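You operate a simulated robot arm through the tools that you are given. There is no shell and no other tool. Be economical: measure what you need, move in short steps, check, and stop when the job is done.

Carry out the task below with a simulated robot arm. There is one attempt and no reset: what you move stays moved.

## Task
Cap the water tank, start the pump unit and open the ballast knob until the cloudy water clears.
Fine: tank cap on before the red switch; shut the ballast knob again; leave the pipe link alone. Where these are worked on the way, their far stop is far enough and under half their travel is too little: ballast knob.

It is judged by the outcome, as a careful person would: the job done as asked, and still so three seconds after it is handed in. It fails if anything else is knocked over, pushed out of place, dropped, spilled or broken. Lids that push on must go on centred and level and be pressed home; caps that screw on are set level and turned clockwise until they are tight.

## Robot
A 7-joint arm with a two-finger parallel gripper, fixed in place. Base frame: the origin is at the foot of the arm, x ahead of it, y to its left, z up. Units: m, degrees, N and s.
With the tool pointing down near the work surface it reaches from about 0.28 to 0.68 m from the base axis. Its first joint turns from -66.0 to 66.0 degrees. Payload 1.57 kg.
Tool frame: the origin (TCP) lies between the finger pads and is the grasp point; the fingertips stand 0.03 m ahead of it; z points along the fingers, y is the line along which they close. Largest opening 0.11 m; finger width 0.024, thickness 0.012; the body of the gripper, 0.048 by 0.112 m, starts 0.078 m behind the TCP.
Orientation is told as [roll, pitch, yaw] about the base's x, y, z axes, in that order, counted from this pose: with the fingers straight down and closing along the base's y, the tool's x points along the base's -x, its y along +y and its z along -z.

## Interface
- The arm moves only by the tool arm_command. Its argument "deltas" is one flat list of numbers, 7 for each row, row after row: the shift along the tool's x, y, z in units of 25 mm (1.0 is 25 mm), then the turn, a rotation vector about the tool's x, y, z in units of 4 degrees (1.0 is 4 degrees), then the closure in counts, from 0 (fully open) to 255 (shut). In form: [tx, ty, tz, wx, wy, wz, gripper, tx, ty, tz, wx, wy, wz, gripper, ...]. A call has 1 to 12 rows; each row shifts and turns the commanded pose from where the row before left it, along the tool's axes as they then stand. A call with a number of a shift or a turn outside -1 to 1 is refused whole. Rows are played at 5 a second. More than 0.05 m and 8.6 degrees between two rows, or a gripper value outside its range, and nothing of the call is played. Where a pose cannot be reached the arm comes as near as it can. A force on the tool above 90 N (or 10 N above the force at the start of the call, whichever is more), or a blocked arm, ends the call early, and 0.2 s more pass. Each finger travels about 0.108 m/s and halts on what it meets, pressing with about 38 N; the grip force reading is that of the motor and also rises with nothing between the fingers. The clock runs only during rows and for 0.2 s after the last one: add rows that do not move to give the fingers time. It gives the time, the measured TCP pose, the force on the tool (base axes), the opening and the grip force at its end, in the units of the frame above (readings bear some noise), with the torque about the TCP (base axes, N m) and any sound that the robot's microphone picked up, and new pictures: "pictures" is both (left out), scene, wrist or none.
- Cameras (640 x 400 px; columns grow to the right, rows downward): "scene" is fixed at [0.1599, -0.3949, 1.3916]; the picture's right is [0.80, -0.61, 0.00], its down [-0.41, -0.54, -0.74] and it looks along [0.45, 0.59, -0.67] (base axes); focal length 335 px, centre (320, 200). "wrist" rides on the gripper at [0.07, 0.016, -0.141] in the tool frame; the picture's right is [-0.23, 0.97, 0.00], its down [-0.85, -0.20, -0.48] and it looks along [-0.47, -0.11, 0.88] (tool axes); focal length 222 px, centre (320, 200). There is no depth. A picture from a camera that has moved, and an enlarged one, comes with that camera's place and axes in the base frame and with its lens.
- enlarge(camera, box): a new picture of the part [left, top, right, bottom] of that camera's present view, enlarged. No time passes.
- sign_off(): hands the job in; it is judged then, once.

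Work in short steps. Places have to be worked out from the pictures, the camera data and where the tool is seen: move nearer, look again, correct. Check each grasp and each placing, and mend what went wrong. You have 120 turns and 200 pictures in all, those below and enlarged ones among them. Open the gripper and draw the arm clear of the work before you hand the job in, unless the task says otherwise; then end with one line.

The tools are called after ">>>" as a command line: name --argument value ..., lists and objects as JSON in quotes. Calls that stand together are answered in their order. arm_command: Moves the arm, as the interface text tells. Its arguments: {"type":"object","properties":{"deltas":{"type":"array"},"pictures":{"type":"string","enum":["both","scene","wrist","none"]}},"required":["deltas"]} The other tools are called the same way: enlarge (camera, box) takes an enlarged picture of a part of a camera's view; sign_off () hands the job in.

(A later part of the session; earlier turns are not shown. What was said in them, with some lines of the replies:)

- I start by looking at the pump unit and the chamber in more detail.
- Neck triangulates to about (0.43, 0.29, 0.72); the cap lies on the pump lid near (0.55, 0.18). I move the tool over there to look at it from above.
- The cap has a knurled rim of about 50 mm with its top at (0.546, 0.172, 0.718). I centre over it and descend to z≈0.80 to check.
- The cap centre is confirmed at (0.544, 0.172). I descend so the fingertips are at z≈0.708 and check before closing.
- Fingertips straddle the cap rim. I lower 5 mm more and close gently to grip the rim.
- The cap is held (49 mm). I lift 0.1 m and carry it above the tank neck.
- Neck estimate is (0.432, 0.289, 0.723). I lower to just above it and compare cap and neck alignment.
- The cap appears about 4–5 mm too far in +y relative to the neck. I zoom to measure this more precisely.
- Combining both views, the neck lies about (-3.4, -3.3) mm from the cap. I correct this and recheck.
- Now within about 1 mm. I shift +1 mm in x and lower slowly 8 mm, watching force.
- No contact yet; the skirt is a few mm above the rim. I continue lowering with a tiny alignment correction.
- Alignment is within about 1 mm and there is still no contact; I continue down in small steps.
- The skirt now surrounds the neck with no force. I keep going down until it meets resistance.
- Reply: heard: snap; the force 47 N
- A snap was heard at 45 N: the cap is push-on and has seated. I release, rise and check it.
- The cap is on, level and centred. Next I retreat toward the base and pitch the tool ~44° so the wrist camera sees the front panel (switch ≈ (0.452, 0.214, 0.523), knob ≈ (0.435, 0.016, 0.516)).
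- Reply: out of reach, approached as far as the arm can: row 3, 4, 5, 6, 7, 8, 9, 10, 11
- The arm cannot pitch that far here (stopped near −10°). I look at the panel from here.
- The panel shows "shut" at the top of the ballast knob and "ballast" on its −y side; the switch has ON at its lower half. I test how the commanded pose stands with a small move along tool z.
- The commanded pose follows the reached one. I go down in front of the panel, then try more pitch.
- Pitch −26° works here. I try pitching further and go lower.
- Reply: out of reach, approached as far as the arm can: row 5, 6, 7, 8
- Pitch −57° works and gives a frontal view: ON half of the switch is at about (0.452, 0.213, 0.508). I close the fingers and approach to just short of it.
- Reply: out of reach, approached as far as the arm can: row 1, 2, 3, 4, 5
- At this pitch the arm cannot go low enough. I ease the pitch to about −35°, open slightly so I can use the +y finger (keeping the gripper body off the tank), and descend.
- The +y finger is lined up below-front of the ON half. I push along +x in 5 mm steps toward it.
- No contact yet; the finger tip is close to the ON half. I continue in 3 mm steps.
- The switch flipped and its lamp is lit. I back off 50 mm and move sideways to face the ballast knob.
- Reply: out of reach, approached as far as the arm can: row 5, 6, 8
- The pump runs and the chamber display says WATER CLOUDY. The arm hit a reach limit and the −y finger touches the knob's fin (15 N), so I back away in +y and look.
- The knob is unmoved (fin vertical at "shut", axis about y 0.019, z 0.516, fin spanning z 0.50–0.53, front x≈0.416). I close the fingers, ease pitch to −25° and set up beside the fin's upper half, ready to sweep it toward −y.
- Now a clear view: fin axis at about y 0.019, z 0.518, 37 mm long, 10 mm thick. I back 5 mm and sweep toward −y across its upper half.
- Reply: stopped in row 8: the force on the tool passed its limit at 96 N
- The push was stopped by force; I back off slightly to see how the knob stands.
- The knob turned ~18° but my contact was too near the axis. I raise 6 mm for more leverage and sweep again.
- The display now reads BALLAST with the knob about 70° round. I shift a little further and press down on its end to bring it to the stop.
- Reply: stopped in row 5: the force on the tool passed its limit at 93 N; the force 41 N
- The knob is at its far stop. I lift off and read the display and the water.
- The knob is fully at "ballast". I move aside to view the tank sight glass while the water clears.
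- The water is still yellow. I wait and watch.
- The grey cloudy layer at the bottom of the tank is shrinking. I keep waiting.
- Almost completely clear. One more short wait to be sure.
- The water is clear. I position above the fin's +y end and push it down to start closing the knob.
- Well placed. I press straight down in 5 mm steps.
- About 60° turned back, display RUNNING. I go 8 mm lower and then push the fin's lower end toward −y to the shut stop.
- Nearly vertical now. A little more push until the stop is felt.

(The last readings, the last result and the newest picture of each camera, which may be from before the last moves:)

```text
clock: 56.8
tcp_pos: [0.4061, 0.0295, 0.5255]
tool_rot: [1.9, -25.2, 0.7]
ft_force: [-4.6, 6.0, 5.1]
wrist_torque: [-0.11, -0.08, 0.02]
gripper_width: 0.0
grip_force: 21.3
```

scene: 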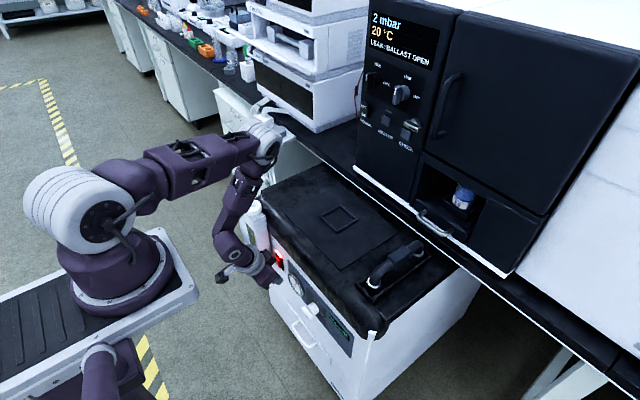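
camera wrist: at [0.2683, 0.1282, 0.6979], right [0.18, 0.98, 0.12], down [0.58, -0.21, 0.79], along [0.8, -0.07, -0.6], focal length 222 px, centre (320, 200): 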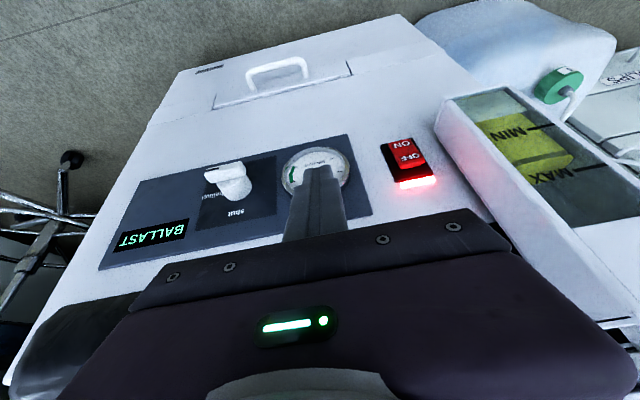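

Contact force builds slightly. I push 1–2 mm more to firm up against the stop, then back off to check.

>>> arm_command --deltas '[0, -0.05, 0, 0, 0, 0, 255, 0, 0, 0, 0, 0, 0, 255]' --pictures "none"

>>> arm_command --deltas '[0, 0.6, 0, 0, 0, 0, 255, 0, 0.6, 0, 0, 0, 0, 255, 0, 0.4, 0, 0, 0, 0, 255, 0, 0, 0, 0, 0, 0, 255]' --pictures "scene"

>>> enlarge --camera "wrist" --box '[160, 100, 360, 240]'

>>> enlarge --camera "scene" --box '[360, 0, 460, 80]'

```text
clock: 57.4
tcp_pos: [0.4062, 0.0297, 0.5257]
tool_rot: [2.0, -25.1, 0.7]
ft_force: [-6.7, 20.1, 3.8]
wrist_torque: [0.22, 0.04, 0.18]
gripper_width: 0.0001
grip_force: 21.5
```

```text
clock: 58.4
tcp_pos: [0.4044, 0.0696, 0.5265]
tool_rot: [1.8, -25.2, 0.7]
ft_force: [0.0, 0.3, -0.1]
wrist_torque: [0.01, 0.0, -0.01]
gripper_width: 0.0
grip_force: 20.9
```

scene: 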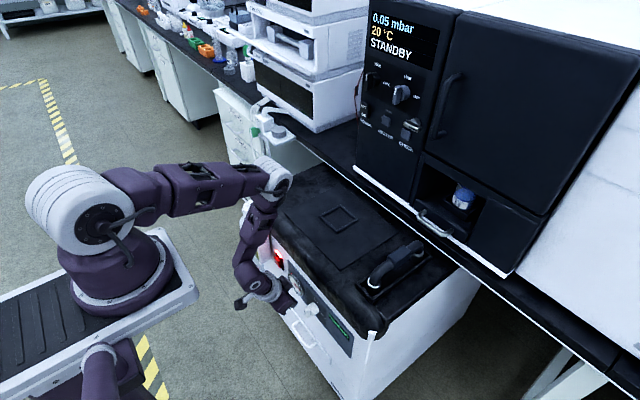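

```text
2.86 times, centred on (260, 170) of wrist
camera zoom: at [0.2817, 0.0811, 0.6254], right [0.18, 0.98, 0.12], down [0.58, -0.21, 0.79], along [0.8, -0.07, -0.6], focal length 635 px, centre (491, 286)
```

zoom: 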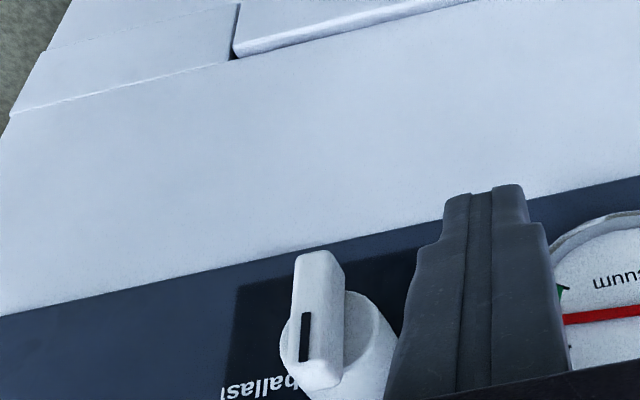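

```text
5.00 times, centred on (410, 40) of scene
camera zoom: at [0.1599, -0.3949, 1.3916], right [0.8, -0.61, 0.0], down [-0.41, -0.54, -0.74], along [0.45, 0.59, -0.67], focal length 1676 px, centre (-130, 1000)
```

zoom: 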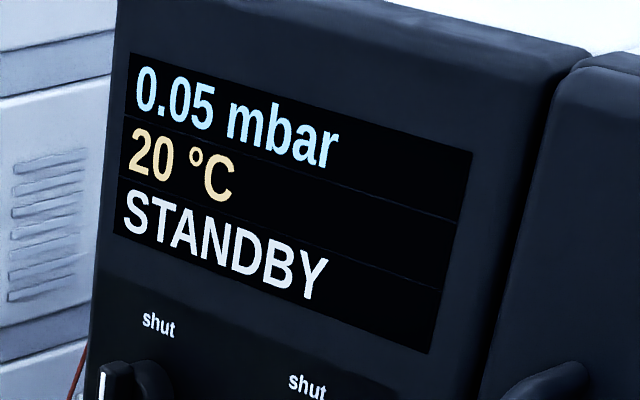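

The knob is shut, the display shows STANDBY with no cloudy warning. I withdraw the arm up and back, open the gripper and check everything.

>>> arm_command --deltas '[0, 0, -0.8, 0, 0, 0, 255, 0, 0, -1, 0, 0, 0, 255, 0, 0, -1, 0, 0, 0, 255, 0, 0, -1, 0, 0.5, 0, 180, 0, 0, -1, 0, 0.5, 0, 100, 0, 0, -1, 0, 0.5, 0, 60, 0, 0, -1, 0, 0.5, 0, 0, 0, 0, -1, 0, 0.5, 0, 0, 0, 0, -1, 0, 0.5, 0, 0, 0, 0, 0, 0, 0, 0, 0]'

>>> enlarge --camera "scene" --box '[230, 195, 360, 345]'

>>> enlarge --camera "wrist" --box '[160, 80, 500, 280]'

```text
clock: 60.6
tcp_pos: [0.3238, 0.0601, 0.731]
tool_rot: [1.6, -13.1, 1.0]
ft_force: [0.3, -1.1, -0.3]
wrist_torque: [-0.01, -0.01, 0.0]
gripper_width: 0.1101
grip_force: 0.0
camera wrist: at [0.2234, 0.072, 0.853], right [0.2, 0.98, 0.08], down [0.73, -0.2, 0.65], along [0.66, -0.07, -0.75], focal length 222 px, centre (320, 200)
```

scene: 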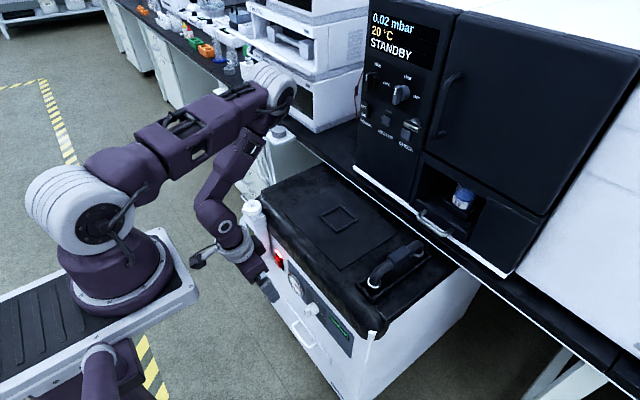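
wrist: 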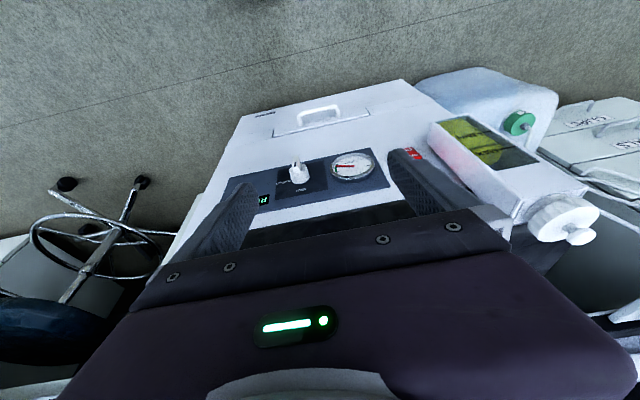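

```text
2.67 times, centred on (295, 270) of scene
camera zoom: at [0.1599, -0.3949, 1.3916], right [0.8, -0.61, 0.0], down [-0.41, -0.54, -0.74], along [0.45, 0.59, -0.67], focal length 894 px, centre (387, 13)
```

zoom: 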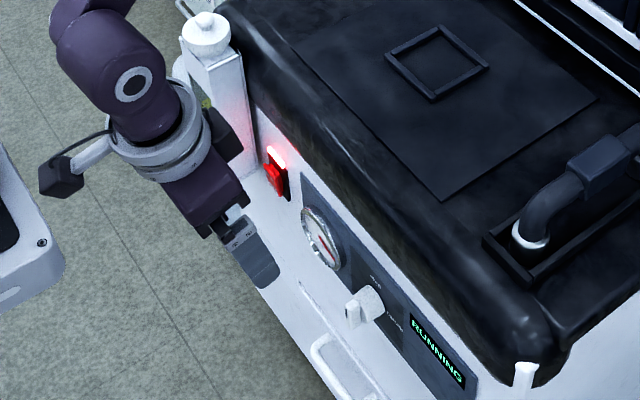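

```text
1.88 times, centred on (330, 180) of wrist
camera zoom: at [0.2234, 0.072, 0.853], right [0.2, 0.98, 0.08], down [0.73, -0.2, 0.65], along [0.66, -0.07, -0.75], focal length 418 px, centre (301, 238)
```

zoom: 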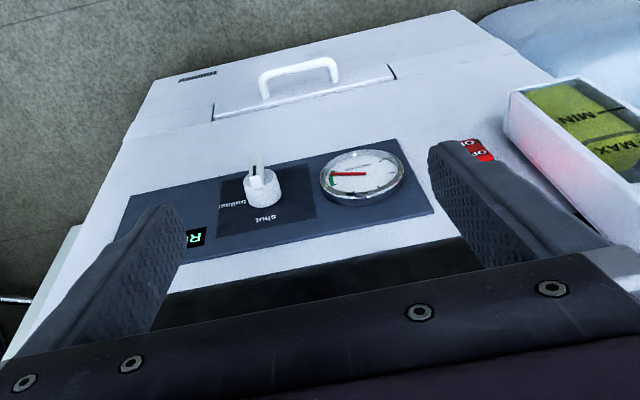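

The cap is on, the pump is running with its lamp lit, the water is clear, the knob is shut and the pipe link is untouched. The arm is clear with the gripper open, so I hand in.

>>> sign_off

```text
The job is handed in.
```

The job is handed in: the tank cap snapped on before the red switch, the pump is running, the ballast knob was opened to its stop until the water cleared and then shut again, and the pipe link was left alone.
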